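You operate a simulated robot arm through the tools that you are given. There is no shell and no other tool. Be economical: measure what you need, move in short steps, check, and stop when the job is done.

You run a simulated two-armed robot. Do the job below in one go: nothing can be reset, and whatever is moved stays where it is left.

TASK
Take the lens in the purple ring and leave it on the green tray. Take the Size 40 clip carton from the top of the ioniser table and put it on the grey cover there. Pick up the red brush with one hand, pass it to the other hand and put it on the red shelf mat. Fetch the blue nozzle tip and stand it on the lens in the orange ring. Put the adapter marked "UK" from the top of the side bench on top of the white small box there and the adapter labelled "US" on the bonding station. The order is free. Set down upright: clip carton, blue nozzle tip.

It is judged by the outcome, as a careful person would: the job done as asked, and still so three seconds after it is handed in. It fails if anything else is knocked over, pushed out of place, dropped, spilled or broken. Lids that push on must go on centred and level and be pressed home; caps that screw on are set level and turned clockwise until they are tight.

THE ROBOT
Two 7-joint arms with two-finger parallel grippers on one trunk, on a base that drives. Base frame: it is fixed to the floor where the robot stands at the start and does not move with it; the origin is under the middle of the robot, x ahead of it, y to its left, z up; the surface under the hand at the start is at about z = 0.8. Lengths are in m, angles in rad, forces in N, time in s.
The left shoulder is at the start at [0.02, 0.113, 1.197], the right one opposite. With the tool pointing down near the work surface each hand reaches from about 0.18 to 0.6 m from the robot's upright axis, wherever it stands, measured 20 degrees to its own side. Places, roughly: adapter [0.25, 1, 0.75]; blue nozzle tip (2x2x5 cm) [0.5, 0.3, 0.8]; bonding station [-2.1, 1.8, 0.8]; clip carton [0.5, -0.25, 0.75]; cover [0.5, -0.25, 0.75]; green tray (11x19x3 cm) [-1.2, 2, 0.8]; lens in the orange ring (5x5x2 cm) [0.3, -0.5, 0.8]; lens in the purple ring (5x5x2 cm) [0.4, -0.2, 0.8]; red brush (2x2x15 cm) [0.5, 0.1, 0.9]; red shelf mat [0.4, 2.5, 0.3]; small box [0.5, 1.75, 0.75]. Payload 1.57 kg a hand.
The TCP of each hand is the grasp point between the finger pads, 0.03 m short of the fingertips. In the tool frame z runs along the fingers and y along their closing line. Largest opening 0.08 m; finger width 0.017, thickness 0.012; the body of the gripper, 0.04 by 0.082 m, starts 0.08 m behind the TCP.
Orientation is that of the tool frame in the base frame, as a unit quaternion [w, x, y, z]. With the fingers straight down and closing along the base's y, the tool's x points along the base's -x, its y along +y and its z along -z.

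THE INTERFACE
- The arms move only by the tool step_arm. It takes "left_commands", "right_commands" or both (then of equal length, played together; a hand with none holds still); each is a list of rows, each an object (a shift or turn left out is 0, a gripper value left out holds the last) with "slide": the shift along the tool's x, y, z in m, a list of three; "rot": the turn, a rotation vector about the tool's x, y, z in degrees, a list of three; "claw": the gripper command, from -1 (fully open) to 1 (shut), values between in proportion. In form: [{"slide": [dx, dy, dz], "rot": [ax, ay, az], "claw": claw}, ...]. A call has 1 to 20 rows; each row is the pose to reach, as a shift and turn from the pose commanded when the call began, along the tool's axes at that moment. Each row takes 0.2 s and may step no farther than 0.05 m and 0.15 rad from the row before; otherwise, or with a gripper value out of range, the whole call is refused. Where a pose cannot be reached the arm comes as near as it can. A force on the tool above 40 N (or 10 N above the force at the start of the call, whichever is more), or a blocked arm, ends the call early, and 0.2 s more pass. The fingers move at their own pace (about 0.045 m/s each) and stop on an object; they squeeze with about 22 N. The grip force told is the motor's: it shows also when the fingers shut on nothing. Time passes only in rows, and 0.2 s behind the last, so rows that repeat a pose let the fingers close. The reply holds the time, the measured pose of the TCP, the force on the tool along the base axes, the opening and the grip force, in the units named above and with some noise, with the torque about the TCP (base axes, N m) and any sound that the robot's microphone picked up.
- Cameras (640 x 400 px; columns grow to the right, rows downward): "scene" is now at [0.0831, 0.0214, 1.3028]; the picture's right is [0.28, -0.96, 0.00], its down [-0.73, -0.21, -0.65] and it looks along [0.62, 0.18, -0.76] (base axes); focal length 214 px, centre (320, 200). "left" rides on the left gripper at [0.072, 0.007, -0.122] in its tool frame; the picture's right is [-0.09, 1.00, 0.00], its down [-0.84, -0.08, -0.54] and it looks along [-0.54, -0.05, 0.84] (tool axes); focal length 238 px, centre (320, 200). "right" rides on the right gripper at [0.072, -0.007, -0.122] in its tool frame; the picture's right is [0.09, 1.00, 0.00], its down [-0.84, 0.08, -0.54] and it looks along [-0.54, 0.05, 0.84] (tool axes); focal length 238 px, centre (320, 200). There is no depth. A picture from a camera that has moved, and an enlarged one, comes with that camera's place and axes in the base frame and with its lens.
- get_image(camera): a new picture of that camera. The clock stands still meanwhile.
- raise_lower(by): slides the trunk up (or, below 0, down) by that many m; the arms and the scene camera ride with it, the base frame stays. It gives what a move gives, with no picture.
- base_move(legs): drives the robot by 1 to 6 legs, each [ahead, left, turn to the left] in m, m and rad, along the robot's own axes; the way and the turn of a leg run together, so that a leg with both is an arc; at most 1.5 m and 3.142 rad a leg. The arms and the cameras ride along, it lands a little off, and it stops where it bumps. It gives what a move gives.
- aim_head(pan, tilt): turns the head with the scene camera to pan (to the left, within 1.396 rad either way) and tilt (down, from -0.506 to 1.204), counted from straight ahead of the robot. It gives what a move gives.
- inspect(camera, box): a new picture of the part [left, top, right, bottom] of that camera's present view, enlarged. The clock stands still meanwhile.
- hand_in(): hands the job in; it is judged then, once.

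Work in short steps. Places have to be worked out from the pictures, the camera data and where the tool is seen: move nearer, look again, correct. Check each grasp and each placing, and mend what went wrong. You have 196 turns and 184 pictures in all, those below and enlarged ones among them. Open the grippers and draw the arms clear of the work before you hand the job in, unless the task says otherwise; then end with one line.

The tools are called as name(argument=value, ...) on one line, values as JSON. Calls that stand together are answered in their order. step_arm: Moves the arms, as the interface text tells. Its arguments: {"type":"object","properties":{"left_commands":{"type":"array","items":{"type":"object","properties":{"slide":{"type":"array","items":{"type":"number"}},"rot":{"type":"array","items":{"type":"number"}},"claw":{"type":"number"}}}},"right_commands":{"type":"array","items":{"type":"object","properties":{"slide":{"type":"array","items":{"type":"number"}},"rot":{"type":"array","items":{"type":"number"}},"claw":{"type":"number"}}}}},"required":[]} The other tools are called the same way: raise_lower (by) slides the trunk up or down; base_move (legs) drives the base; aim_head (pan, tilt) turns the head that bears the scene camera; get_image (camera) takes a picture; inspect (camera, box) takes an enlarged picture of a part of a camera's view; hand_in () hands the job in.

At the start:

```text
clock: 0.0
left_tool_pos: [0.3969, 0.0594, 1.0549]
left_orientation: [0.0, 0.0, 1.0, 0.0]
left_contact_force: [0.2, -0.9, 0.6]
left_ft_torque: [0.02, -0.01, 0.01]
left_finger_gap: 0.0799
left_finger_force: 0.0
right_tool_pos: [0.399, -0.3289, 1.0586]
right_orientation: [0.0, 0.001, 1.0, 0.0]
right_contact_force: [0.2, 0.0, -0.3]
right_ft_torque: [0.0, -0.04, 0.01]
right_finger_gap: 0.0799
right_finger_force: 0.0
trunk travel left (down, up): [-0.25, 0.32]
robot x, y, heading: [0.0005, -0.0013, 0.001]
head pan, tilt: [0.284, 0.867]
```

scene: 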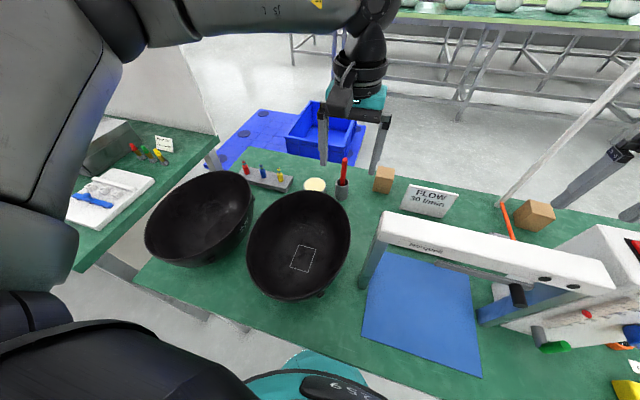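
right: 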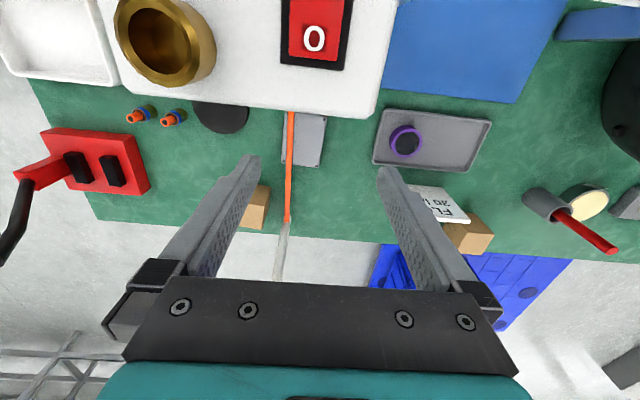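
left: 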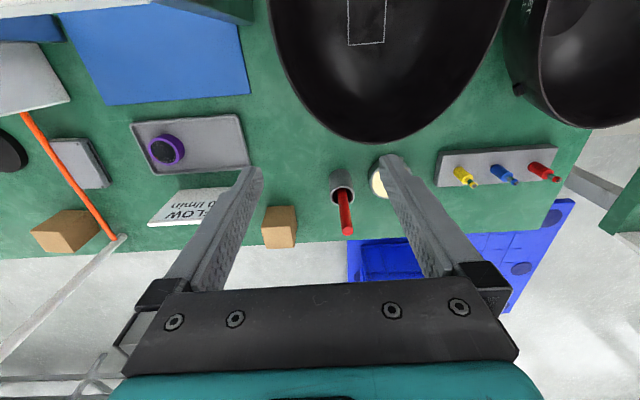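

I'll look around the table first, to the right side.

aim_head(pan=-0.5, tilt=0.8)

get_image(camera="scene")

inspect(camera="right", box=[100, 80, 520, 260])

inspect(camera="left", box=[0, 80, 320, 280])

inspect(camera="left", box=[300, 120, 600, 280])

```text
clock: 1.1
left_tool_pos: [0.3972, 0.0594, 1.0554]
left_orientation: [0.0, 0.001, 1.0, 0.001]
left_contact_force: [-0.3, 0.6, -1.0]
left_ft_torque: [-0.02, 0.0, 0.0]
left_finger_gap: 0.0802
left_finger_force: 0.1
right_tool_pos: [0.3982, -0.3291, 1.0578]
right_orientation: [0.0, 0.0, 1.0, -0.001]
right_contact_force: [0.7, -0.2, 0.4]
right_ft_torque: [0.03, 0.03, 0.01]
right_finger_gap: 0.0797
right_finger_force: 0.1
trunk travel left (down, up): [-0.25, 0.32]
robot x, y, heading: [-0.0027, 0.0005, -0.0]
head pan, tilt: [-0.499, 0.799]
```

```text
180 pictures are left
camera scene: at [0.0798, -0.0388, 1.3081], right [-0.48, -0.88, 0.0], down [-0.63, 0.34, -0.7], along [0.61, -0.33, -0.72], focal length 214 px, centre (320, 200)
```

scene: 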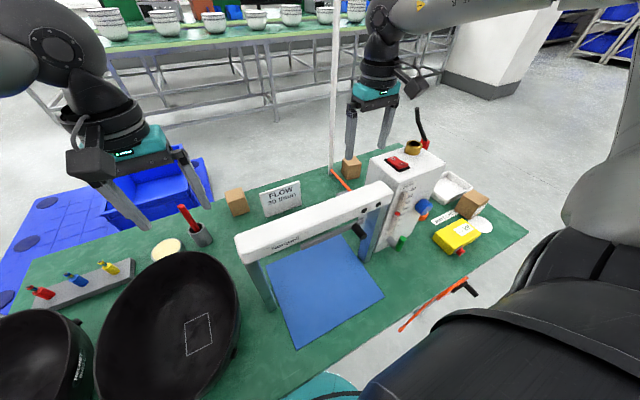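

```text
1.52 times, centred on (310, 170) of right
camera zoom: at [0.3268, -0.336, 1.1794], right [-0.09, 1.0, 0.0], down [0.84, 0.08, 0.54], along [0.54, 0.05, -0.84], focal length 363 px, centre (335, 246)
```

zoom: 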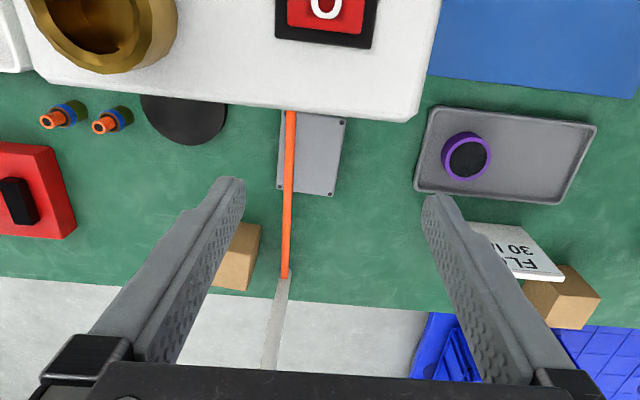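

```text
2.00 times, centred on (160, 180) of left
camera zoom: at [0.3243, 0.0657, 1.1778], right [0.09, 1.0, 0.0], down [0.84, -0.08, 0.54], along [0.54, -0.05, -0.84], focal length 477 px, centre (640, 240)
```

zoom: 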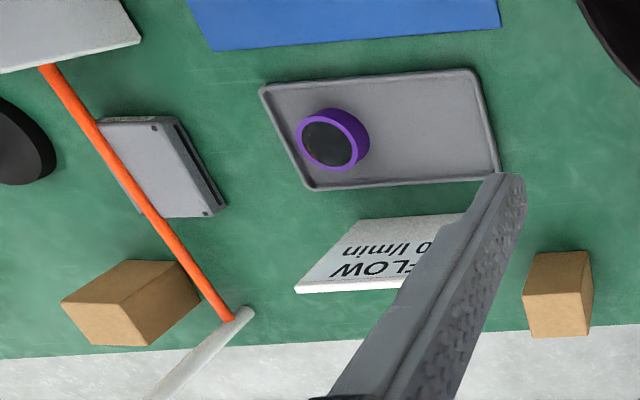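

```text
2.13 times, centred on (450, 200) of left
camera zoom: at [0.3243, 0.0657, 1.1778], right [0.09, 1.0, 0.0], down [0.84, -0.08, 0.54], along [0.54, -0.05, -0.84], focal length 508 px, centre (43, 200)
```

zoom: 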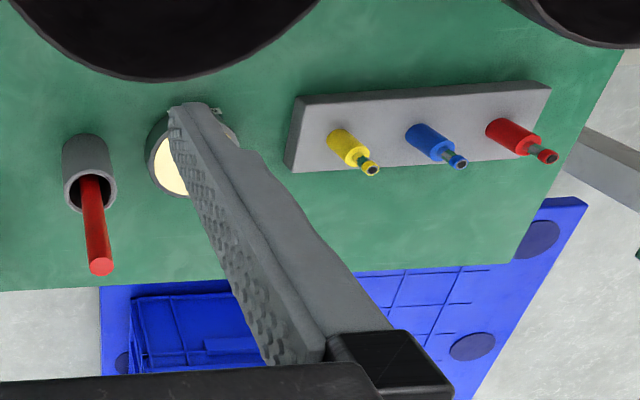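

I see three brown cartons; I'll read their labels.

inspect(camera="scene", box=[200, 150, 380, 260])

inspect(camera="scene", box=[380, 130, 540, 290])

aim_head(pan=-0.9, tilt=0.9)

get_image(camera="scene")

aim_head(pan=1.2, tilt=0.6)

get_image(camera="scene")

```text
3.56 times, centred on (290, 205) of scene
camera zoom: at [0.0798, -0.0388, 1.3081], right [-0.48, -0.88, 0.0], down [-0.63, 0.34, -0.7], along [0.61, -0.33, -0.72], focal length 763 px, centre (427, 182)
```

zoom: 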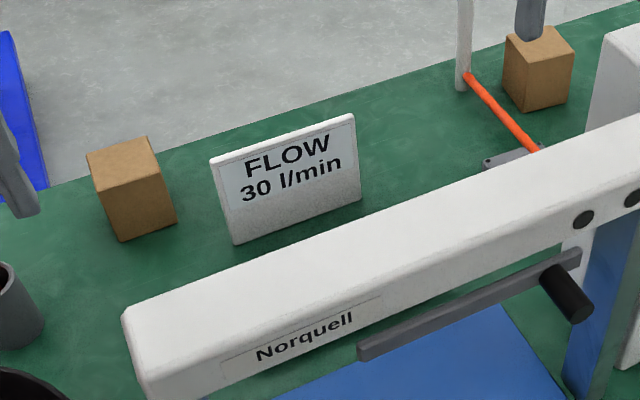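

```text
2.50 times, centred on (460, 210) of scene
camera zoom: at [0.0798, -0.0388, 1.3081], right [-0.48, -0.88, 0.0], down [-0.63, 0.34, -0.7], along [0.61, -0.33, -0.72], focal length 536 px, centre (-30, 175)
```

zoom: 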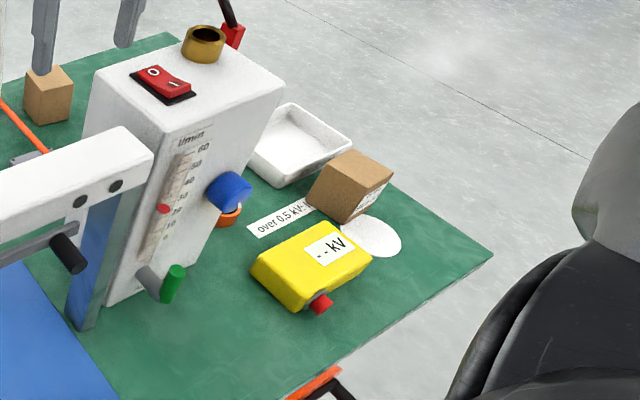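

```text
clock: 2.0
left_tool_pos: [0.3957, 0.0586, 1.0562]
left_orientation: [0.0, 0.0, 1.0, 0.0]
left_contact_force: [-0.2, -0.2, 0.1]
left_ft_torque: [0.01, 0.02, 0.01]
left_finger_gap: 0.08
left_finger_force: 0.0
right_tool_pos: [0.4006, -0.3297, 1.0577]
right_orientation: [-0.001, -0.001, 1.0, 0.0]
right_contact_force: [-0.1, -0.6, 0.1]
right_ft_torque: [-0.02, -0.03, 0.01]
right_finger_gap: 0.0799
right_finger_force: 0.0
trunk travel left (down, up): [-0.25, 0.32]
robot x, y, heading: [0.0007, -0.0024, 0.003]
head pan, tilt: [-0.901, 0.901]
```

```text
174 pictures are left
camera scene: at [0.0559, -0.0594, 1.3002], right [-0.78, -0.62, 0.0], down [-0.49, 0.61, -0.62], along [0.39, -0.49, -0.78], focal length 214 px, centre (320, 200)
```

scene: 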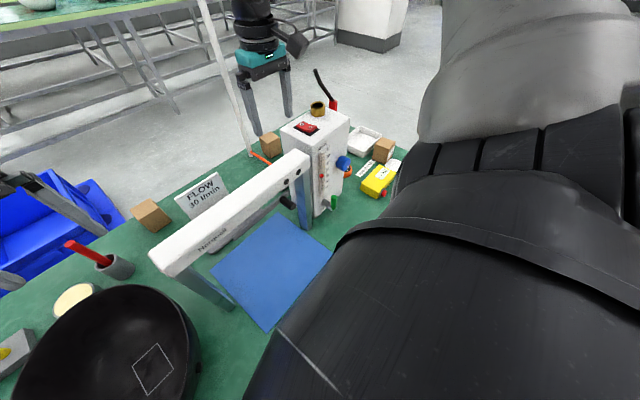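

```text
clock: 4.0
left_tool_pos: [0.3959, 0.0596, 1.0566]
left_orientation: [-0.001, 0.0, 1.0, 0.0]
left_contact_force: [0.1, 0.0, 0.8]
left_ft_torque: [0.03, -0.03, -0.02]
left_finger_gap: 0.08
left_finger_force: 0.0
right_tool_pos: [0.3999, -0.3288, 1.0569]
right_orientation: [0.0, 0.0, 1.0, 0.0]
right_contact_force: [-0.3, 0.3, -0.7]
right_ft_torque: [0.02, 0.02, 0.02]
right_finger_gap: 0.0801
right_finger_force: 0.1
trunk travel left (down, up): [-0.25, 0.32]
robot x, y, heading: [-0.0002, 0.0019, -0.001]
head pan, tilt: [1.201, 0.6]
```

```text
173 pictures are left
camera scene: at [0.0409, 0.0821, 1.325], right [0.93, -0.36, 0.0], down [-0.2, -0.53, -0.83], along [0.3, 0.77, -0.56], focal length 214 px, centre (320, 200)
```

scene: 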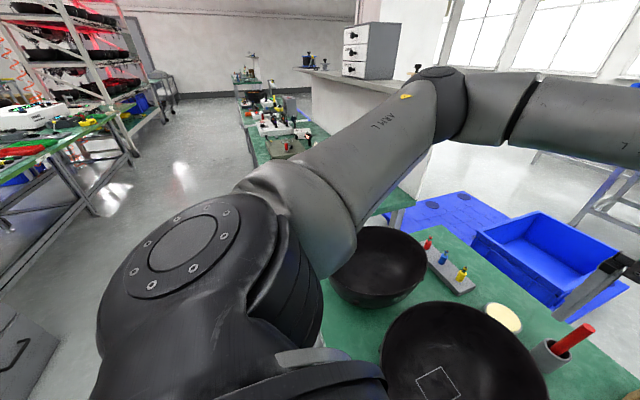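

Table top is at z≈0.80; lens purple ≈(0.44,-0.19). I'll move the right hand back and right to view the far-right carton and the orange-ring lens.

step_arm(right_commands=[{"slide": [0.04, -0.025, 0]}, {"slide": [0.08, -0.05, 0]}, {"slide": [0.12, -0.075, 0]}, {"slide": [0.16, -0.1, 0]}, {"slide": [0.19, -0.12, 0]}])

get_image(camera="right")

aim_head(pan=-0.6, tilt=0.7)

inspect(camera="scene", box=[330, 150, 490, 250])

```text
clock: 4.5
left_tool_pos: [0.3961, 0.058, 1.0557]
left_orientation: [0.0, 0.0, 1.0, 0.0]
left_contact_force: [-1.0, -0.7, 0.6]
left_ft_torque: [0.0, -0.01, -0.02]
left_finger_gap: 0.08
left_finger_force: 0.1
right_tool_pos: [0.3667, -0.3527, 1.0568]
right_orientation: [0.018, 0.006, 1.0, 0.008]
right_contact_force: [6.7, -0.4, -5.2]
right_ft_torque: [-0.14, -0.08, -0.24]
right_finger_gap: 0.0801
right_finger_force: 0.1
trunk travel left (down, up): [-0.25, 0.32]
robot x, y, heading: [-0.0006, -0.0022, 0.002]
head pan, tilt: [1.201, 0.6]
stopped in row 2 (right hand): the force on the tool passed its limit at 78 N (the readings are from after the stop); the commanded pose is now the measured one
```

```text
172 pictures are left
camera right: at [0.2897, -0.3602, 1.1771], right [-0.08, 1.0, 0.01], down [0.82, 0.06, 0.57], along [0.57, 0.06, -0.82], focal length 238 px, centre (320, 200)
```

right: 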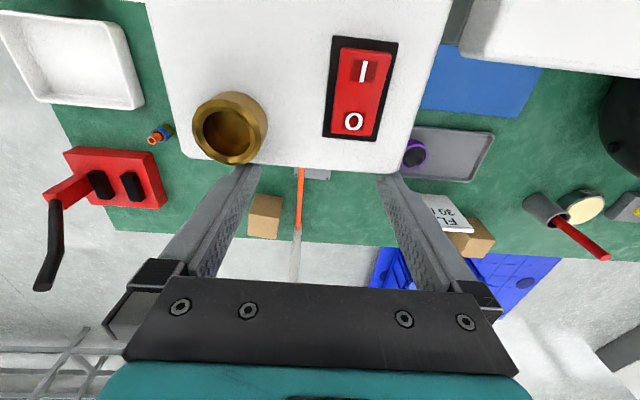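

```text
clock: 6.2
left_tool_pos: [0.397, 0.0589, 1.0561]
left_orientation: [-0.001, -0.001, 1.0, 0.0]
left_contact_force: [-0.3, -0.5, 0.2]
left_ft_torque: [-0.01, 0.01, 0.0]
left_finger_gap: 0.08
left_finger_force: 0.0
right_tool_pos: [0.3671, -0.3528, 1.0576]
right_orientation: [0.015, 0.005, 1.0, 0.008]
right_contact_force: [8.1, -1.1, -3.0]
right_ft_torque: [-0.12, -0.1, -0.35]
right_finger_gap: 0.0793
right_finger_force: 0.1
trunk travel left (down, up): [-0.25, 0.32]
robot x, y, heading: [0.0019, -0.0003, -0.001]
head pan, tilt: [-0.6, 0.7]
```

```text
4.00 times, centred on (410, 200) of scene
camera zoom: at [0.0804, -0.0483, 1.3163], right [-0.56, -0.83, 0.0], down [-0.53, 0.36, -0.76], along [0.63, -0.43, -0.64], focal length 858 px, centre (-40, 200)
```

zoom: 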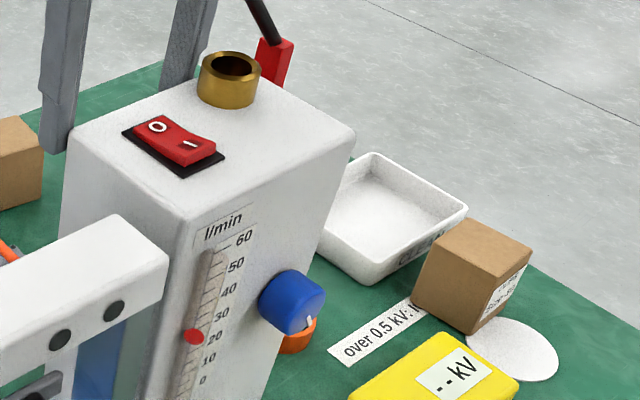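

The right fingers touched the tall ioniser column. I'll back off forward, then go up.

step_arm(right_commands=[{"slide": [-0.03, 0.01, 0]}, {"slide": [-0.03, 0.02, -0.04]}, {"slide": [-0.03, 0.02, -0.08]}, {"slide": [-0.03, 0.02, -0.12]}])

get_image(camera="right")

get_image(camera="scene")

```text
clock: 7.2
left_tool_pos: [0.3961, 0.0588, 1.0568]
left_orientation: [0.0, 0.0, 1.0, -0.001]
left_contact_force: [0.5, -0.1, 0.3]
left_ft_torque: [-0.01, 0.01, 0.01]
left_finger_gap: 0.0799
left_finger_force: 0.0
right_tool_pos: [0.3921, -0.335, 1.1819]
right_orientation: [0.015, 0.006, 1.0, 0.009]
right_contact_force: [0.4, -0.4, -0.2]
right_ft_torque: [-0.03, -0.02, 0.05]
right_finger_gap: 0.08
right_finger_force: 0.1
trunk travel left (down, up): [-0.25, 0.32]
robot x, y, heading: [0.0017, -0.0017, 0.005]
head pan, tilt: [-0.6, 0.7]
```

```text
170 pictures are left
camera right: at [0.3146, -0.3419, 1.3011], right [-0.08, 1.0, 0.01], down [0.82, 0.06, 0.57], along [0.57, 0.06, -0.82], focal length 238 px, centre (320, 200)
```

right: 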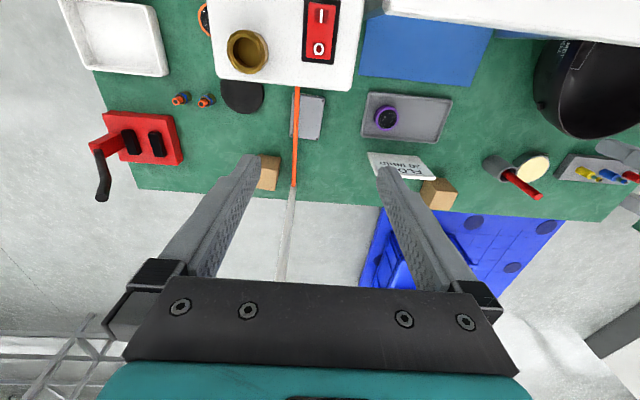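

```text
169 pictures are left
camera scene: at [0.0788, -0.0478, 1.3164], right [-0.56, -0.83, 0.0], down [-0.53, 0.36, -0.77], along [0.63, -0.43, -0.64], focal length 214 px, centre (320, 200)
```

scene: 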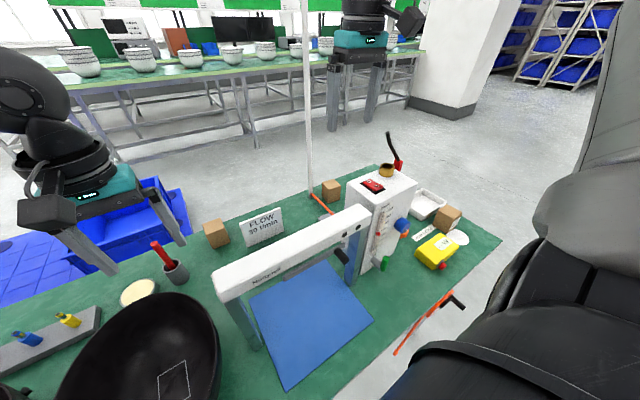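

No visible damage. I'll carry the right hand at z≈1.18 back over the column to look at the far-right carton.

step_arm(right_commands=[{"slide": [0.03, -0.035, 0]}, {"slide": [0.06, -0.07, 0]}, {"slide": [0.09, -0.105, 0]}, {"slide": [0.12, -0.14, 0]}, {"slide": [0.15, -0.175, 0]}, {"slide": [0.18, -0.21, 0]}])

get_image(camera="right")

inspect(camera="scene", box=[400, 180, 480, 250])

```text
clock: 8.7
left_tool_pos: [0.3956, 0.0595, 1.0566]
left_orientation: [0.0, 0.0, 1.0, 0.0]
left_contact_force: [0.3, 0.8, 0.5]
left_ft_torque: [0.0, -0.01, 0.0]
left_finger_gap: 0.0802
left_finger_force: 0.1
right_tool_pos: [0.2342, -0.4624, 1.1686]
right_orientation: [0.015, 0.006, 1.0, 0.008]
right_contact_force: [0.1, -0.4, 1.2]
right_ft_torque: [0.01, 0.03, 0.03]
right_finger_gap: 0.0799
right_finger_force: 0.0
right hand out of reach, approached as far as the arm can: row 4, 5, 6
trunk travel left (down, up): [-0.25, 0.32]
robot x, y, heading: [0.0004, 0.0001, 0.001]
head pan, tilt: [-0.6, 0.7]
```

```text
168 pictures are left
camera right: at [0.1581, -0.4697, 1.2879], right [-0.08, 1.0, 0.01], down [0.82, 0.06, 0.57], along [0.56, 0.06, -0.82], focal length 238 px, centre (320, 200)
```

right: 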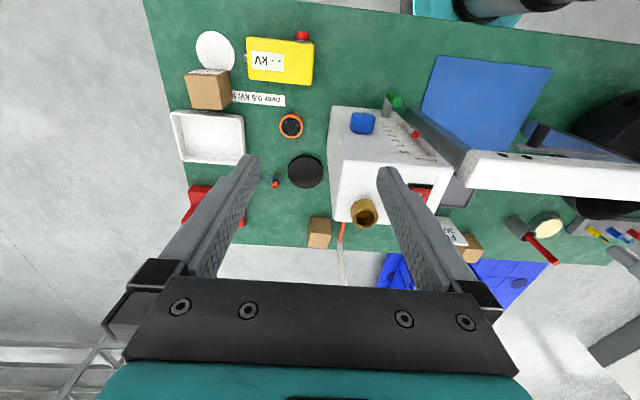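

```text
5.71 times, centred on (440, 215) of scene
camera zoom: at [0.0795, -0.048, 1.3164], right [-0.56, -0.83, 0.0], down [-0.53, 0.36, -0.76], along [0.63, -0.43, -0.64], focal length 1226 px, centre (-366, 114)
```

zoom: 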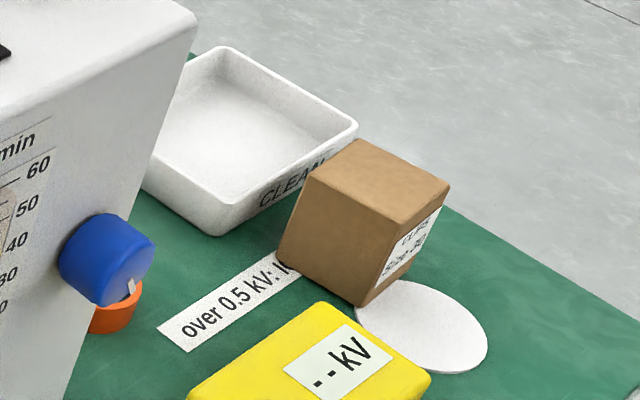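

inspect(camera="right", box=[165, 25, 325, 125])

inspect(camera="right", box=[250, 100, 490, 260])

```text
4.00 times, centred on (245, 75) of right
camera zoom: at [0.1581, -0.4697, 1.2879], right [-0.08, 1.0, 0.01], down [0.82, 0.06, 0.57], along [0.56, 0.06, -0.82], focal length 953 px, centre (620, 700)
```

zoom: 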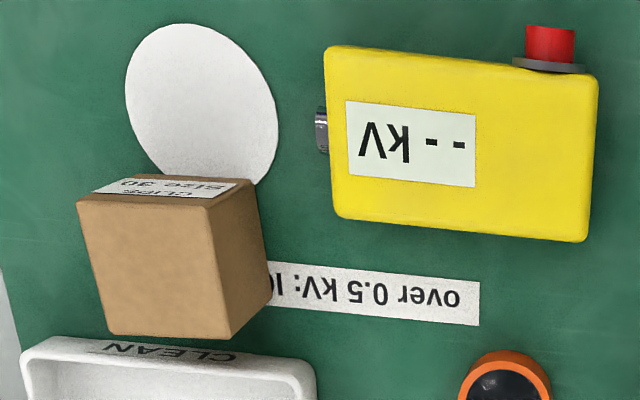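

```text
2.50 times, centred on (370, 180) of right
camera zoom: at [0.1581, -0.4697, 1.2879], right [-0.08, 1.0, 0.01], down [0.82, 0.06, 0.57], along [0.56, 0.06, -0.82], focal length 596 px, centre (195, 250)
```

zoom: 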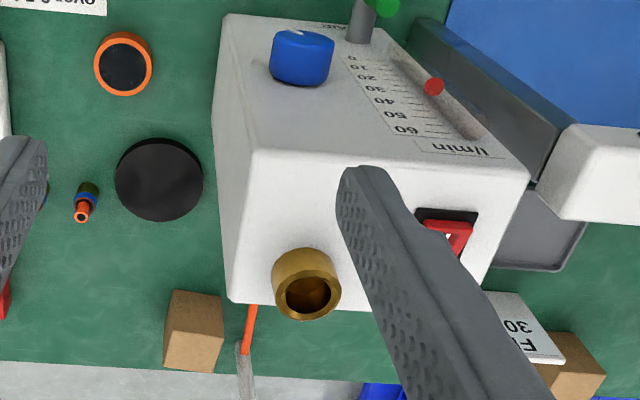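

The far-right carton is Size 30, so it's one of the other two. I'll raise the left hand and strafe right to see their -y faces.

step_arm(left_commands=[{"slide": [0.02, 0, -0.04]}, {"slide": [0.04, 0, -0.08]}, {"slide": [0.06, 0, -0.12]}, {"slide": [0.08, 0, -0.16]}])

base_move(legs=[[-0.05, -0.6, 0]])

aim_head(pan=0.5, tilt=0.7)

get_image(camera="scene")

get_image(camera="left")

```text
clock: 9.7
left_tool_pos: [0.3141, 0.0583, 1.2157]
left_orientation: [0.0, 0.0, 1.0, 0.0]
left_contact_force: [-0.1, 0.2, 0.4]
left_ft_torque: [0.02, -0.02, -0.02]
left_finger_gap: 0.0799
left_finger_force: 0.0
right_tool_pos: [0.2348, -0.4627, 1.1683]
right_orientation: [0.016, 0.005, 1.0, 0.007]
right_contact_force: [0.1, 0.4, -0.8]
right_ft_torque: [0.01, -0.05, 0.03]
right_finger_gap: 0.08
right_finger_force: 0.1
trunk travel left (down, up): [-0.25, 0.32]
robot x, y, heading: [-0.0004, -0.0014, 0.004]
head pan, tilt: [-0.6, 0.7]
```

```text
clock: 13.1
left_tool_pos: [0.2671, -0.543, 1.2162]
left_orientation: [0.0, -0.001, 1.0, -0.001]
left_contact_force: [0.4, 0.4, -0.8]
left_ft_torque: [0.0, -0.03, -0.03]
left_finger_gap: 0.0802
left_finger_force: 0.1
right_tool_pos: [0.1857, -1.064, 1.1668]
right_orientation: [0.016, 0.006, 1.0, 0.007]
right_contact_force: [0.6, -0.3, 0.7]
right_ft_torque: [0.02, -0.04, 0.03]
right_finger_gap: 0.0801
right_finger_force: 0.0
trunk travel left (down, up): [-0.25, 0.32]
robot x, y, heading: [-0.0504, -0.6006, 0.007]
head pan, tilt: [-0.6, 0.7]
```

```text
clock: 14.4
left_tool_pos: [0.2665, -0.5417, 1.2156]
left_orientation: [0.0, -0.001, 1.0, 0.0]
left_contact_force: [0.1, -0.4, -0.4]
left_ft_torque: [0.04, -0.05, -0.01]
left_finger_gap: 0.0801
left_finger_force: 0.0
right_tool_pos: [0.1855, -1.0647, 1.1691]
right_orientation: [0.016, 0.006, 1.0, 0.008]
right_contact_force: [0.4, -0.1, -0.2]
right_ft_torque: [-0.02, -0.03, 0.0]
right_finger_gap: 0.08
right_finger_force: 0.0
trunk travel left (down, up): [-0.25, 0.32]
robot x, y, heading: [-0.0473, -0.5996, 0.002]
head pan, tilt: [0.499, 0.7]
```

```text
164 pictures are left
camera scene: at [0.0342, -0.5614, 1.3164], right [0.48, -0.88, 0.0], down [-0.57, -0.31, -0.76], along [0.67, 0.37, -0.64], focal length 214 px, centre (320, 200)
```

scene: 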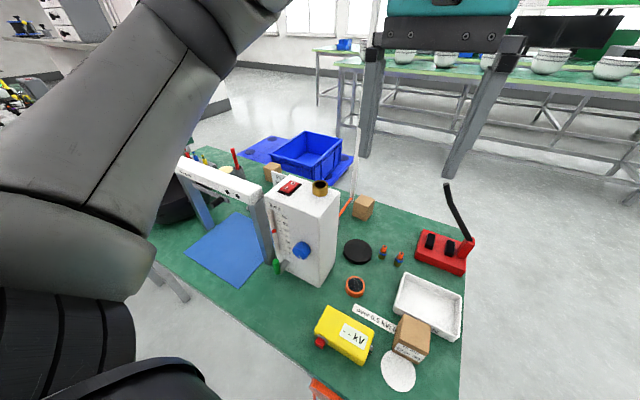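

```text
163 pictures are left
camera left: at [0.1944, -0.5354, 1.3374], right [0.09, 1.0, 0.0], down [0.84, -0.08, 0.54], along [0.54, -0.05, -0.84], focal length 238 px, centre (320, 200)
```

left: 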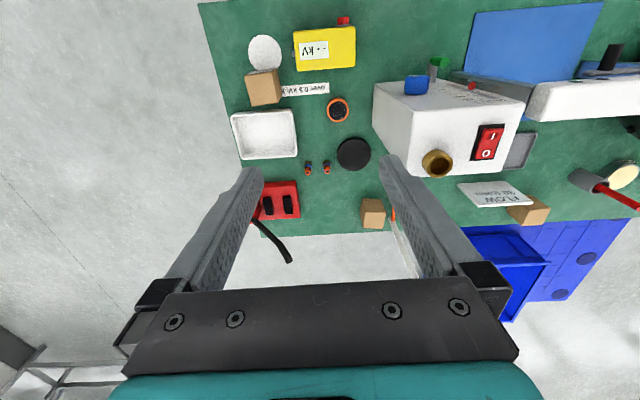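

inspect(camera="scene", box=[320, 180, 400, 230])

inspect(camera="scene", box=[240, 150, 320, 200])

inspect(camera="left", box=[480, 160, 580, 230])

```text
8.00 times, centred on (360, 205) of scene
camera zoom: at [0.0342, -0.5614, 1.3164], right [0.48, -0.88, 0.0], down [-0.57, -0.31, -0.76], along [0.67, 0.37, -0.64], focal length 1716 px, centre (0, 160)
```

zoom: 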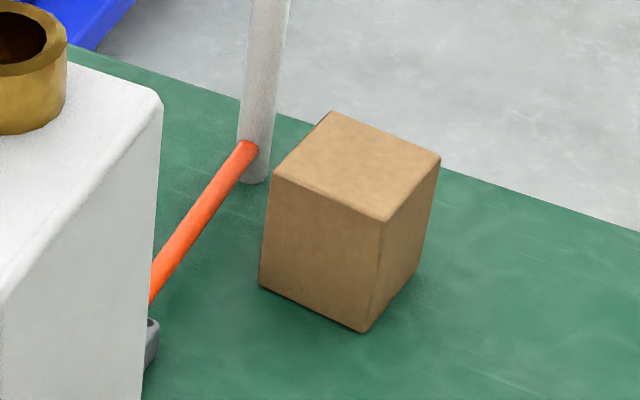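

```text
8.00 times, centred on (280, 175) of scene
camera zoom: at [0.0342, -0.5614, 1.3164], right [0.48, -0.88, 0.0], down [-0.57, -0.31, -0.76], along [0.67, 0.37, -0.64], focal length 1716 px, centre (640, 400)
```

zoom: 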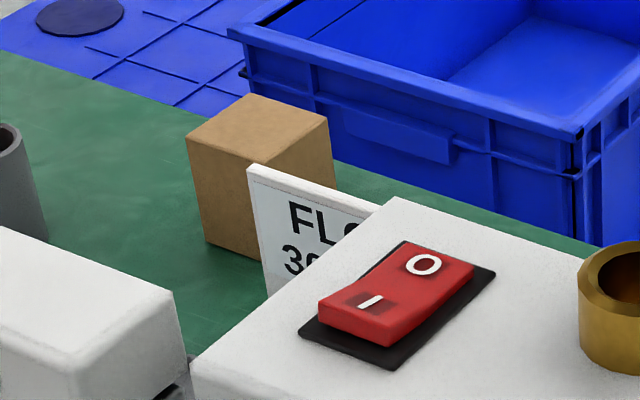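

```text
5.71 times, centred on (530, 195) of left
camera zoom: at [0.1944, -0.5354, 1.3374], right [0.09, 1.0, 0.0], down [0.84, -0.08, 0.54], along [0.54, -0.05, -0.84], focal length 1362 px, centre (-880, 229)
```

zoom: 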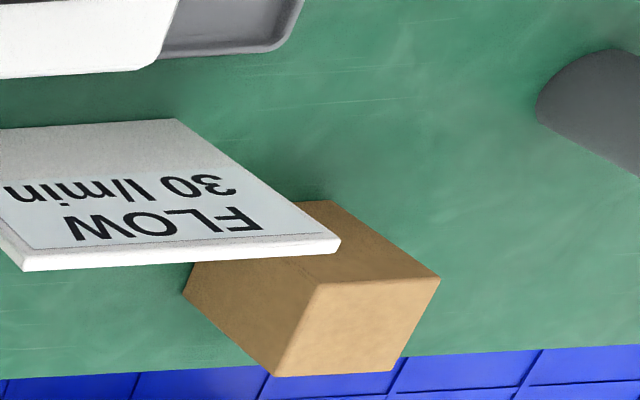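

Neither label visible from here. I'll drive around the right end of the table to view the far faces.

base_move(legs=[[-0.05, -0.6, 0], [1.1, 0, 0], [0, 0, 1.57]])

aim_head(pan=0.6, tilt=0.5)

get_image(camera="scene")

```text
clock: 26.9
left_tool_pos: [0.9307, -0.885, 1.2159]
left_orientation: [0.001, 0.713, -0.702, 0.0]
left_contact_force: [-0.4, 0.2, 0.0]
left_ft_torque: [0.01, 0.02, -0.01]
left_finger_gap: 0.0801
left_finger_force: 0.1
right_tool_pos: [1.4555, -0.958, 1.1697]
right_orientation: [-0.006, 0.708, -0.706, -0.016]
right_contact_force: [-0.2, -0.5, 0.1]
right_ft_torque: [-0.02, -0.01, 0.01]
right_finger_gap: 0.0803
right_finger_force: 0.0
trunk travel left (down, up): [-0.25, 0.32]
robot x, y, heading: [0.9953, -1.1998, 1.584]
head pan, tilt: [0.499, 0.7]
```

```text
clock: 27.6
left_tool_pos: [0.9309, -0.8844, 1.2156]
left_orientation: [0.0, 0.713, -0.702, -0.001]
left_contact_force: [-0.6, -0.4, -0.1]
left_ft_torque: [-0.02, 0.0, -0.02]
left_finger_gap: 0.08
left_finger_force: 0.2
right_tool_pos: [1.454, -0.9573, 1.1678]
right_orientation: [-0.006, 0.708, -0.706, -0.017]
right_contact_force: [0.0, 0.0, -0.4]
right_ft_torque: [-0.01, 0.03, 0.01]
right_finger_gap: 0.0802
right_finger_force: 0.1
trunk travel left (down, up): [-0.25, 0.32]
robot x, y, heading: [0.9953, -1.2007, 1.586]
head pan, tilt: [0.6, 0.499]
```

```text
159 pictures are left
camera scene: at [0.942, -1.1154, 1.334], right [0.82, 0.58, 0.0], down [0.28, -0.39, -0.88], along [-0.51, 0.72, -0.48], focal length 214 px, centre (320, 200)
```

scene: 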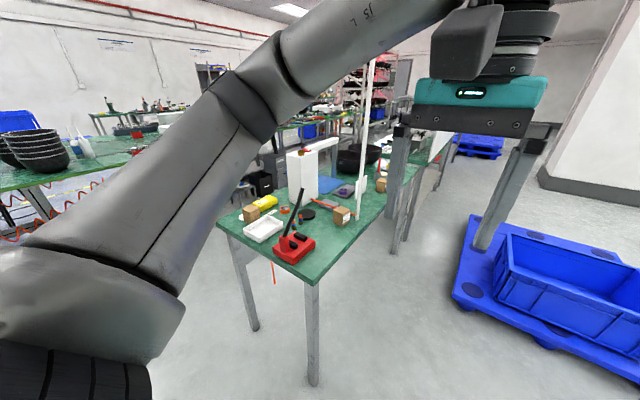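

inspect(camera="scene", box=[300, 160, 400, 230])

inspect(camera="scene", box=[328, 200, 358, 230])

inspect(camera="scene", box=[366, 170, 396, 200])

```text
5.71 times, centred on (350, 195) of scene
camera zoom: at [0.942, -1.1154, 1.334], right [0.82, 0.58, 0.0], down [0.28, -0.39, -0.88], along [-0.51, 0.72, -0.48], focal length 1226 px, centre (149, 229)
```

zoom: 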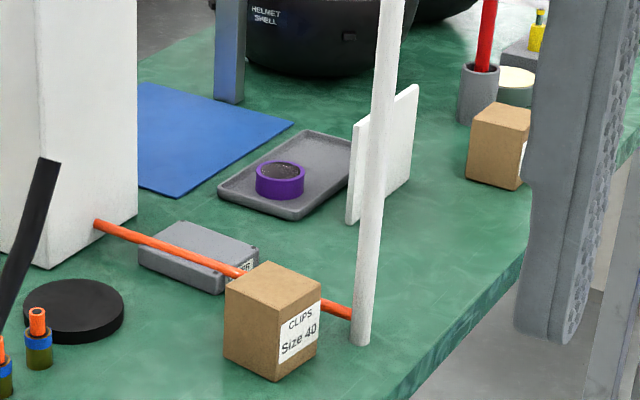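

```text
13.33 times, centred on (343, 215) of scene
camera zoom: at [0.942, -1.1154, 1.334], right [0.82, 0.58, 0.0], down [0.28, -0.39, -0.88], along [-0.51, 0.72, -0.48], focal length 2860 px, centre (13, 0)
```

zoom: 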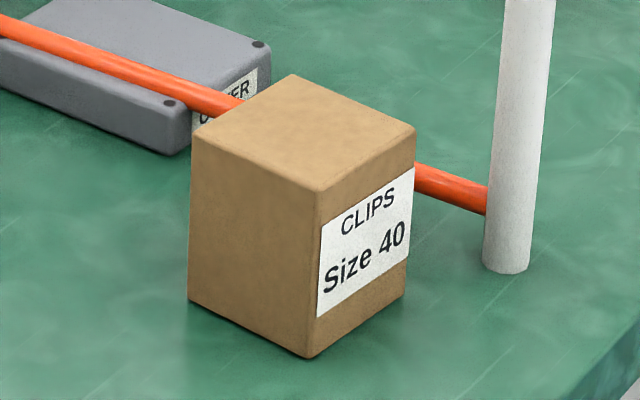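

```text
13.33 times, centred on (381, 185) of scene
camera zoom: at [0.942, -1.1154, 1.334], right [0.82, 0.58, 0.0], down [0.28, -0.39, -0.88], along [-0.51, 0.72, -0.48], focal length 2860 px, centre (-493, 400)
```

zoom: 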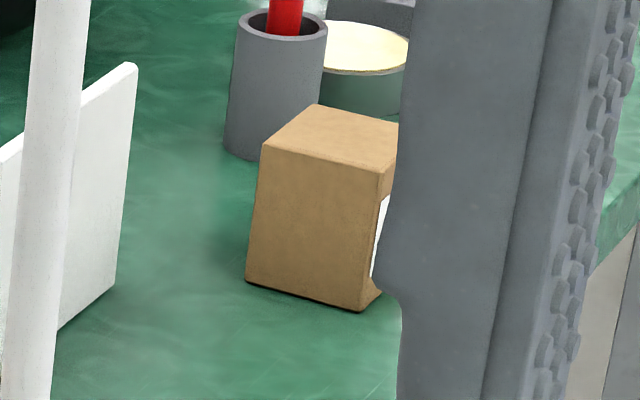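

The Size 40 carton is the one at ≈(0.57,-0.43), next to the pole. I drive back the same way to the front, at y≈-0.25.

base_move(legs=[[0, 0, -1.585], [-1.1, 0, 0], [0.1, 0.95, 0]])

aim_head(pan=-0.2, tilt=0.8)

get_image(camera="scene")

```text
clock: 41.7
left_tool_pos: [0.3037, -0.1861, 1.2153]
left_orientation: [0.0, 0.003, 1.0, -0.002]
left_contact_force: [0.0, 0.3, 0.8]
left_ft_torque: [0.01, -0.03, 0.0]
left_finger_gap: 0.0801
left_finger_force: 0.1
right_tool_pos: [0.2197, -0.7092, 1.1683]
right_orientation: [0.016, 0.009, 1.0, 0.007]
right_contact_force: [-0.9, 0.6, 0.3]
right_ft_torque: [0.04, -0.01, 0.01]
right_finger_gap: 0.0801
right_finger_force: 0.1
trunk travel left (down, up): [-0.25, 0.32]
robot x, y, heading: [-0.0091, -0.2448, -0.002]
head pan, tilt: [0.6, 0.499]
```

```text
clock: 42.9
left_tool_pos: [0.3038, -0.1876, 1.2172]
left_orientation: [0.0, 0.003, 1.0, 0.0]
left_contact_force: [-0.1, 0.0, 0.8]
left_ft_torque: [-0.01, 0.02, 0.01]
left_finger_gap: 0.0801
left_finger_force: 0.1
right_tool_pos: [0.2205, -0.7087, 1.1684]
right_orientation: [0.015, 0.009, 1.0, 0.008]
right_contact_force: [0.1, -0.5, -0.7]
right_ft_torque: [0.03, 0.02, 0.01]
right_finger_gap: 0.08
right_finger_force: 0.1
trunk travel left (down, up): [-0.25, 0.32]
robot x, y, heading: [-0.0075, -0.2441, -0.002]
head pan, tilt: [-0.201, 0.799]
```

```text
155 pictures are left
camera scene: at [0.0762, -0.2617, 1.3082], right [-0.2, -0.98, 0.0], down [-0.7, 0.15, -0.7], along [0.68, -0.14, -0.72], focal length 214 px, centre (320, 200)
```

scene: 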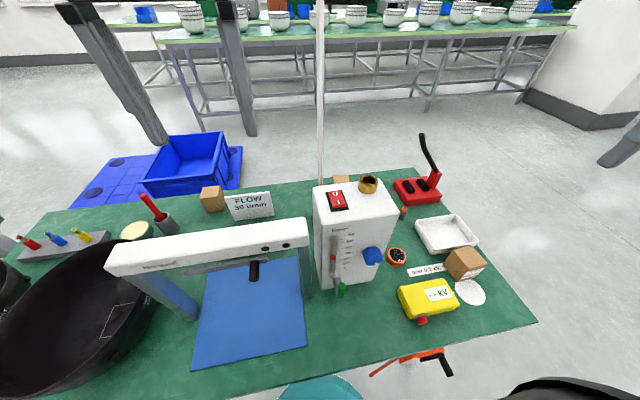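

I bring the right hand over to above the carton at z≈1.17, levelling it.

step_arm(right_commands=[{"slide": [-0.03, 0.03, 0], "rot": [0.9, 1.7, -1.0]}, {"slide": [-0.06, 0.06, 0], "rot": [0.9, 1.7, -1.0]}, {"slide": [-0.09, 0.09, 0], "rot": [0.9, 1.7, -1.0]}, {"slide": [-0.12, 0.12, 0], "rot": [0.9, 1.7, -1.0]}, {"slide": [-0.15, 0.15, 0], "rot": [0.9, 1.7, -1.0]}, {"slide": [-0.18, 0.18, 0], "rot": [0.9, 1.7, -1.0]}, {"slide": [-0.21, 0.21, 0], "rot": [0.9, 1.7, -1.0]}, {"slide": [-0.24, 0.24, 0], "rot": [0.9, 1.7, -1.0]}, {"slide": [-0.27, 0.27, 0], "rot": [0.9, 1.7, -1.0]}, {"slide": [-0.3, 0.279, 0], "rot": [0.9, 1.7, -1.0]}])

get_image(camera="right")

```text
clock: 45.1
left_tool_pos: [0.3059, -0.1861, 1.2169]
left_orientation: [-0.001, 0.003, 1.0, 0.0]
left_contact_force: [-0.2, -0.3, -0.7]
left_ft_torque: [0.02, 0.04, 0.0]
left_finger_gap: 0.0798
left_finger_force: 0.1
right_tool_pos: [0.4824, -0.4569, 1.1699]
right_orientation: [0.001, 0.001, 1.0, 0.0]
right_contact_force: [0.6, 0.8, -0.3]
right_ft_torque: [0.02, 0.04, -0.02]
right_finger_gap: 0.0798
right_finger_force: 0.1
right hand out of reach, approached as far as the arm can: row 9, 10
trunk travel left (down, up): [-0.25, 0.32]
robot x, y, heading: [-0.0127, -0.2448, -0.001]
head pan, tilt: [-0.201, 0.799]
```

```text
154 pictures are left
camera right: at [0.4083, -0.4632, 1.292], right [-0.09, 1.0, 0.0], down [0.84, 0.07, 0.54], along [0.54, 0.05, -0.84], focal length 238 px, centre (320, 200)
```

right: 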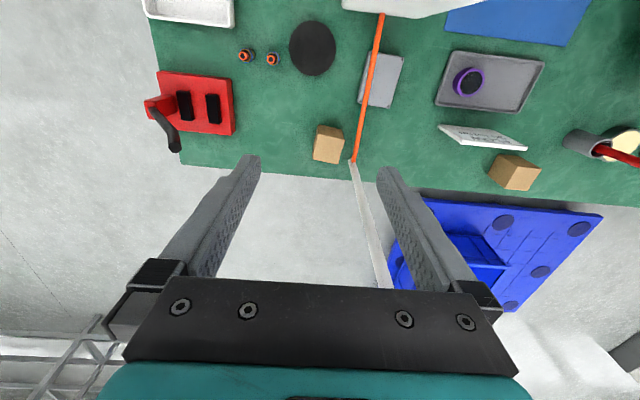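

Reach is limited up high; I descend to z≈0.98 while easing forward, then look.

step_arm(right_commands=[{"slide": [0, 0.005, 0.045]}, {"slide": [0, 0.01, 0.09]}, {"slide": [-0.01, 0.015, 0.13]}, {"slide": [-0.03, 0.02, 0.165]}, {"slide": [-0.05, 0.025, 0.19]}])

get_image(camera="right")

```text
clock: 46.3
left_tool_pos: [0.3043, -0.1867, 1.2157]
left_orientation: [-0.001, 0.003, 1.0, 0.0]
left_contact_force: [0.2, -0.5, 0.4]
left_ft_torque: [-0.04, -0.01, 0.0]
left_finger_gap: 0.08
left_finger_force: 0.0
right_tool_pos: [0.4823, -0.4522, 1.0006]
right_orientation: [0.002, 0.0, 1.0, 0.0]
right_contact_force: [0.0, 0.3, 1.0]
right_ft_torque: [-0.02, -0.01, -0.01]
right_finger_gap: 0.0796
right_finger_force: 0.0
right hand out of reach, approached as far as the arm can: row 3, 4, 5
trunk travel left (down, up): [-0.25, 0.32]
robot x, y, heading: [-0.0133, -0.2492, -0.008]
head pan, tilt: [-0.201, 0.799]
```

```text
153 pictures are left
camera right: at [0.4093, -0.4586, 1.1209], right [-0.09, 1.0, 0.0], down [0.83, 0.08, 0.55], along [0.54, 0.05, -0.84], focal length 238 px, centre (320, 200)
```

right: 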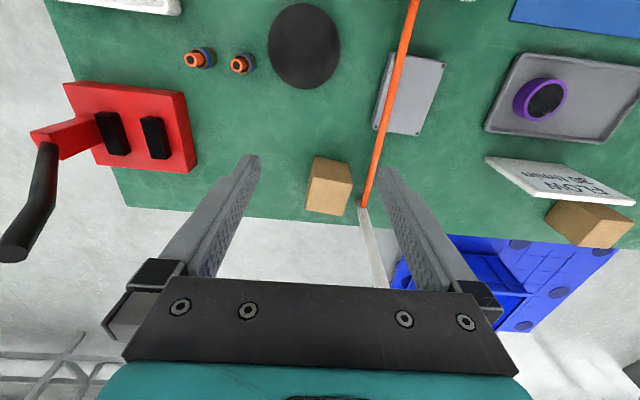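

Reach falls short. I'll check how much room the base has ahead before driving forward.

aim_head(pan=0.0, tilt=1.2)

get_image(camera="scene")

```text
clock: 47.1
left_tool_pos: [0.3042, -0.1865, 1.2155]
left_orientation: [0.0, 0.002, 1.0, -0.001]
left_contact_force: [-1.1, -0.5, -0.4]
left_ft_torque: [-0.02, 0.0, 0.01]
left_finger_gap: 0.0802
left_finger_force: 0.1
right_tool_pos: [0.483, -0.4518, 0.9996]
right_orientation: [0.001, 0.001, 1.0, -0.001]
right_contact_force: [0.2, 0.3, 0.2]
right_ft_torque: [-0.02, 0.0, 0.05]
right_finger_gap: 0.08
right_finger_force: 0.1
trunk travel left (down, up): [-0.25, 0.32]
robot x, y, heading: [-0.0157, -0.2425, -0.002]
head pan, tilt: [0.0, 1.201]
```

```text
152 pictures are left
camera scene: at [0.0531, -0.2457, 1.2805], right [0.0, -1.0, 0.0], down [-0.93, 0.0, -0.36], along [0.36, 0.0, -0.93], focal length 214 px, centre (320, 200)
```

scene: 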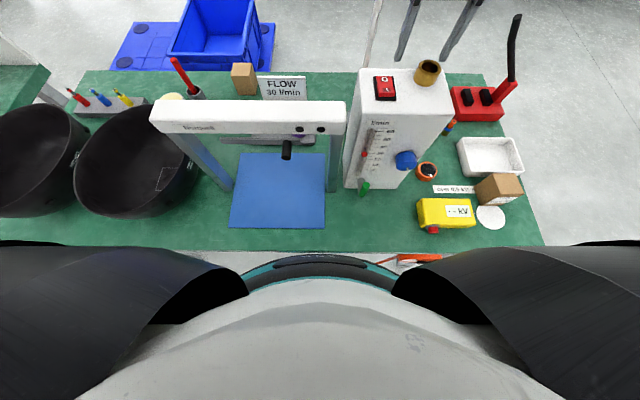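

Trunk front ≈x 0.05 versus table edge 0.12; I'll inch forward 4 cm.

base_move(legs=[[0.045, 0, 0]])

step_arm(right_commands=[{"slide": [-0.02, 0.01, 0.03]}, {"slide": [-0.03, 0.02, 0.06]}])

```text
clock: 48.0
left_tool_pos: [0.3502, -0.1874, 1.2152]
left_orientation: [0.0, 0.002, 1.0, 0.0]
left_contact_force: [0.7, -0.5, -0.6]
left_ft_torque: [-0.01, 0.02, -0.01]
left_finger_gap: 0.0799
left_finger_force: 0.0
right_tool_pos: [0.5291, -0.4516, 1.0001]
right_orientation: [0.002, 0.0, 1.0, 0.0]
right_contact_force: [0.4, 1.0, -0.8]
right_ft_torque: [0.0, 0.02, -0.02]
right_finger_gap: 0.0799
right_finger_force: 0.1
trunk travel left (down, up): [-0.25, 0.32]
robot x, y, heading: [0.0333, -0.2454, -0.002]
head pan, tilt: [0.0, 1.201]
```

```text
clock: 48.6
left_tool_pos: [0.3492, -0.1876, 1.2153]
left_orientation: [0.0, 0.003, 1.0, 0.0]
left_contact_force: [0.0, 0.5, 0.6]
left_ft_torque: [0.02, 0.02, -0.01]
left_finger_gap: 0.0799
left_finger_force: 0.0
right_tool_pos: [0.5118, -0.4544, 0.9624]
right_orientation: [0.003, 0.0, 1.0, 0.001]
right_contact_force: [-0.9, -0.3, -0.1]
right_ft_torque: [0.04, 0.0, -0.05]
right_finger_gap: 0.08
right_finger_force: 0.0
right hand out of reach, approached as far as the arm can: row 1, 2
trunk travel left (down, up): [-0.25, 0.32]
robot x, y, heading: [0.028, -0.243, -0.002]
head pan, tilt: [0.0, 1.201]
```

Reach is better with a lower trunk. I'll raise both hands a bit, then lower the trunk.

step_arm(left_commands=[{"slide": [0.02, 0, -0.04]}, {"slide": [0.03, 0, -0.08]}, {"slide": [0.04, 0, -0.12]}], right_commands=[{"slide": [0, 0, -0.03]}, {"slide": [0, 0, -0.06]}, {"slide": [0, 0.01, -0.08]}])

raise_lower(by=-0.13)

get_image(camera="right")

```text
clock: 49.4
left_tool_pos: [0.3064, -0.1868, 1.3353]
left_orientation: [0.0, 0.002, 1.0, -0.001]
left_contact_force: [0.4, 0.8, 0.6]
left_ft_torque: [0.01, -0.02, 0.0]
left_finger_gap: 0.0801
left_finger_force: 0.0
right_tool_pos: [0.5137, -0.4441, 1.0421]
right_orientation: [0.003, 0.0, 1.0, 0.0]
right_contact_force: [-0.9, 0.6, 0.2]
right_ft_torque: [-0.03, 0.01, 0.01]
right_finger_gap: 0.0799
right_finger_force: 0.1
trunk travel left (down, up): [-0.25, 0.32]
robot x, y, heading: [0.0305, -0.2445, -0.007]
head pan, tilt: [0.0, 1.201]
```

```text
clock: 51.0
left_tool_pos: [0.3081, -0.1877, 1.2051]
left_orientation: [0.0, 0.003, 1.0, -0.001]
left_contact_force: [0.4, 0.1, 0.1]
left_ft_torque: [0.01, 0.01, -0.02]
left_finger_gap: 0.0798
left_finger_force: 0.0
right_tool_pos: [0.5143, -0.445, 0.9113]
right_orientation: [0.002, 0.0, 1.0, 0.001]
right_contact_force: [-0.7, -0.2, -0.5]
right_ft_torque: [-0.01, -0.01, -0.01]
right_finger_gap: 0.0801
right_finger_force: 0.1
trunk travel left (down, up): [-0.12, 0.45]
robot x, y, heading: [0.0375, -0.2444, -0.002]
head pan, tilt: [0.0, 1.201]
```

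```text
151 pictures are left
camera right: at [0.4409, -0.4508, 1.0337], right [-0.09, 1.0, 0.0], down [0.83, 0.08, 0.55], along [0.54, 0.05, -0.84], focal length 238 px, centre (320, 200)
```

right: 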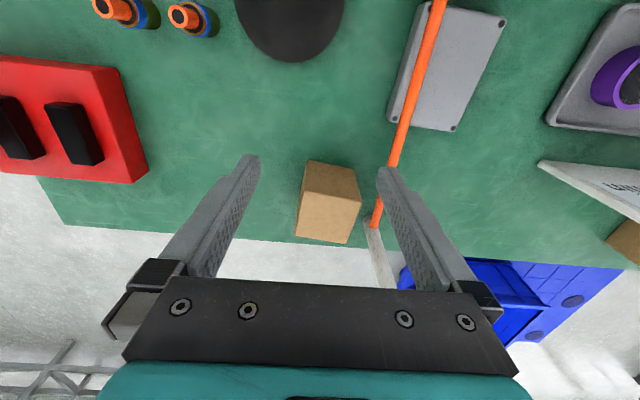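

Carton top centre ≈(0.570,-0.433), top z≈0.865. I move over it, then check reach before descending.

step_arm(right_commands=[{"slide": [-0.02, 0.0125, 0], "rot": [0, 0, 3]}, {"slide": [-0.04, 0.0125, 0], "rot": [0, 0, 3]}, {"slide": [-0.054, 0.0125, 0], "rot": [0, 0, 3]}])

get_image(camera="right")

```text
clock: 51.8
left_tool_pos: [0.3089, -0.1875, 1.2045]
left_orientation: [0.0, 0.002, 1.0, -0.001]
left_contact_force: [-0.4, -0.4, 0.1]
left_ft_torque: [0.02, 0.02, -0.01]
left_finger_gap: 0.08
left_finger_force: 0.0
right_tool_pos: [0.5344, -0.4468, 0.9173]
right_orientation: [0.003, 0.025, 1.0, 0.001]
right_contact_force: [0.5, 0.7, 0.6]
right_ft_torque: [0.04, 0.0, -0.01]
right_finger_gap: 0.0804
right_finger_force: 0.2
right hand out of reach, approached as far as the arm can: row 1, 2, 3
trunk travel left (down, up): [-0.12, 0.45]
robot x, y, heading: [0.0374, -0.2432, -0.003]
head pan, tilt: [0.0, 1.201]
```

```text
150 pictures are left
camera right: at [0.4611, -0.4491, 1.038], right [-0.04, 1.0, 0.0], down [0.84, 0.03, 0.55], along [0.55, 0.02, -0.84], focal length 238 px, centre (320, 200)
```

right: 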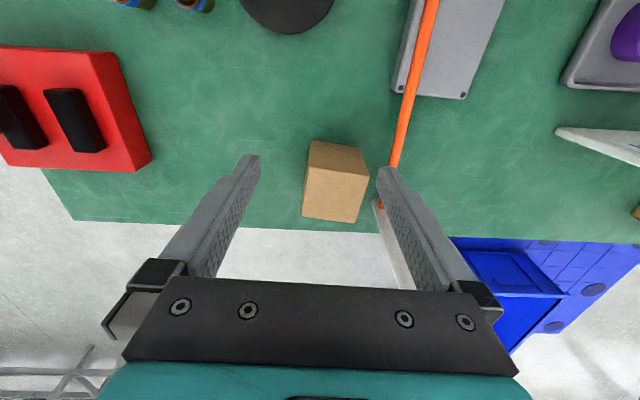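

The arm is at its reach with tool vertical; tilting the fingers ~20° forward (about the closing axis) gives more reach and keeps the carton upright.

step_arm(right_commands=[{"slide": [0, 0.008, -0.005], "rot": [0, -8, 0]}, {"slide": [-0.01, 0.016, -0.005], "rot": [0, -16, 0]}, {"slide": [-0.02, 0.016, -0.005], "rot": [0, -20, 0]}, {"slide": [-0.032, 0.016, -0.005], "rot": [0, -20, 0]}])

get_image(camera="right")

```text
clock: 52.8
left_tool_pos: [0.3071, -0.1873, 1.2046]
left_orientation: [0.0, 0.003, 1.0, 0.0]
left_contact_force: [-0.4, 0.9, -0.1]
left_ft_torque: [-0.01, 0.01, 0.0]
left_finger_gap: 0.0798
left_finger_force: 0.1
right_tool_pos: [0.5689, -0.4325, 0.9207]
right_orientation: [0.177, 0.027, 0.984, -0.005]
right_contact_force: [0.8, -0.4, 0.6]
right_ft_torque: [-0.01, 0.04, -0.03]
right_finger_gap: 0.0801
right_finger_force: 0.0
trunk travel left (down, up): [-0.12, 0.45]
robot x, y, heading: [0.0366, -0.2425, -0.001]
head pan, tilt: [0.0, 1.201]
```

```text
149 pictures are left
camera right: at [0.457, -0.433, 1.0107], right [-0.03, 1.0, -0.03], down [0.6, 0.05, 0.8], along [0.8, 0.01, -0.6], focal length 238 px, centre (320, 200)
```

right: 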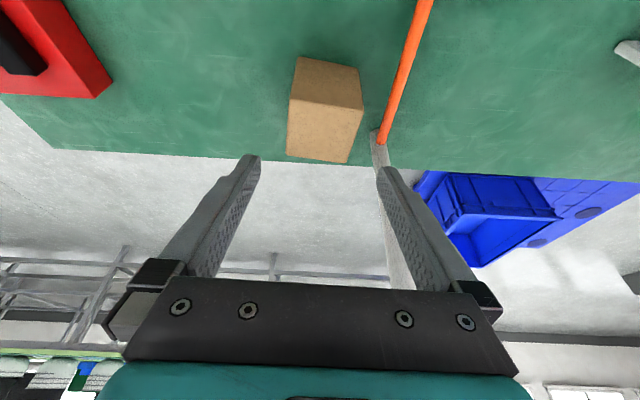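

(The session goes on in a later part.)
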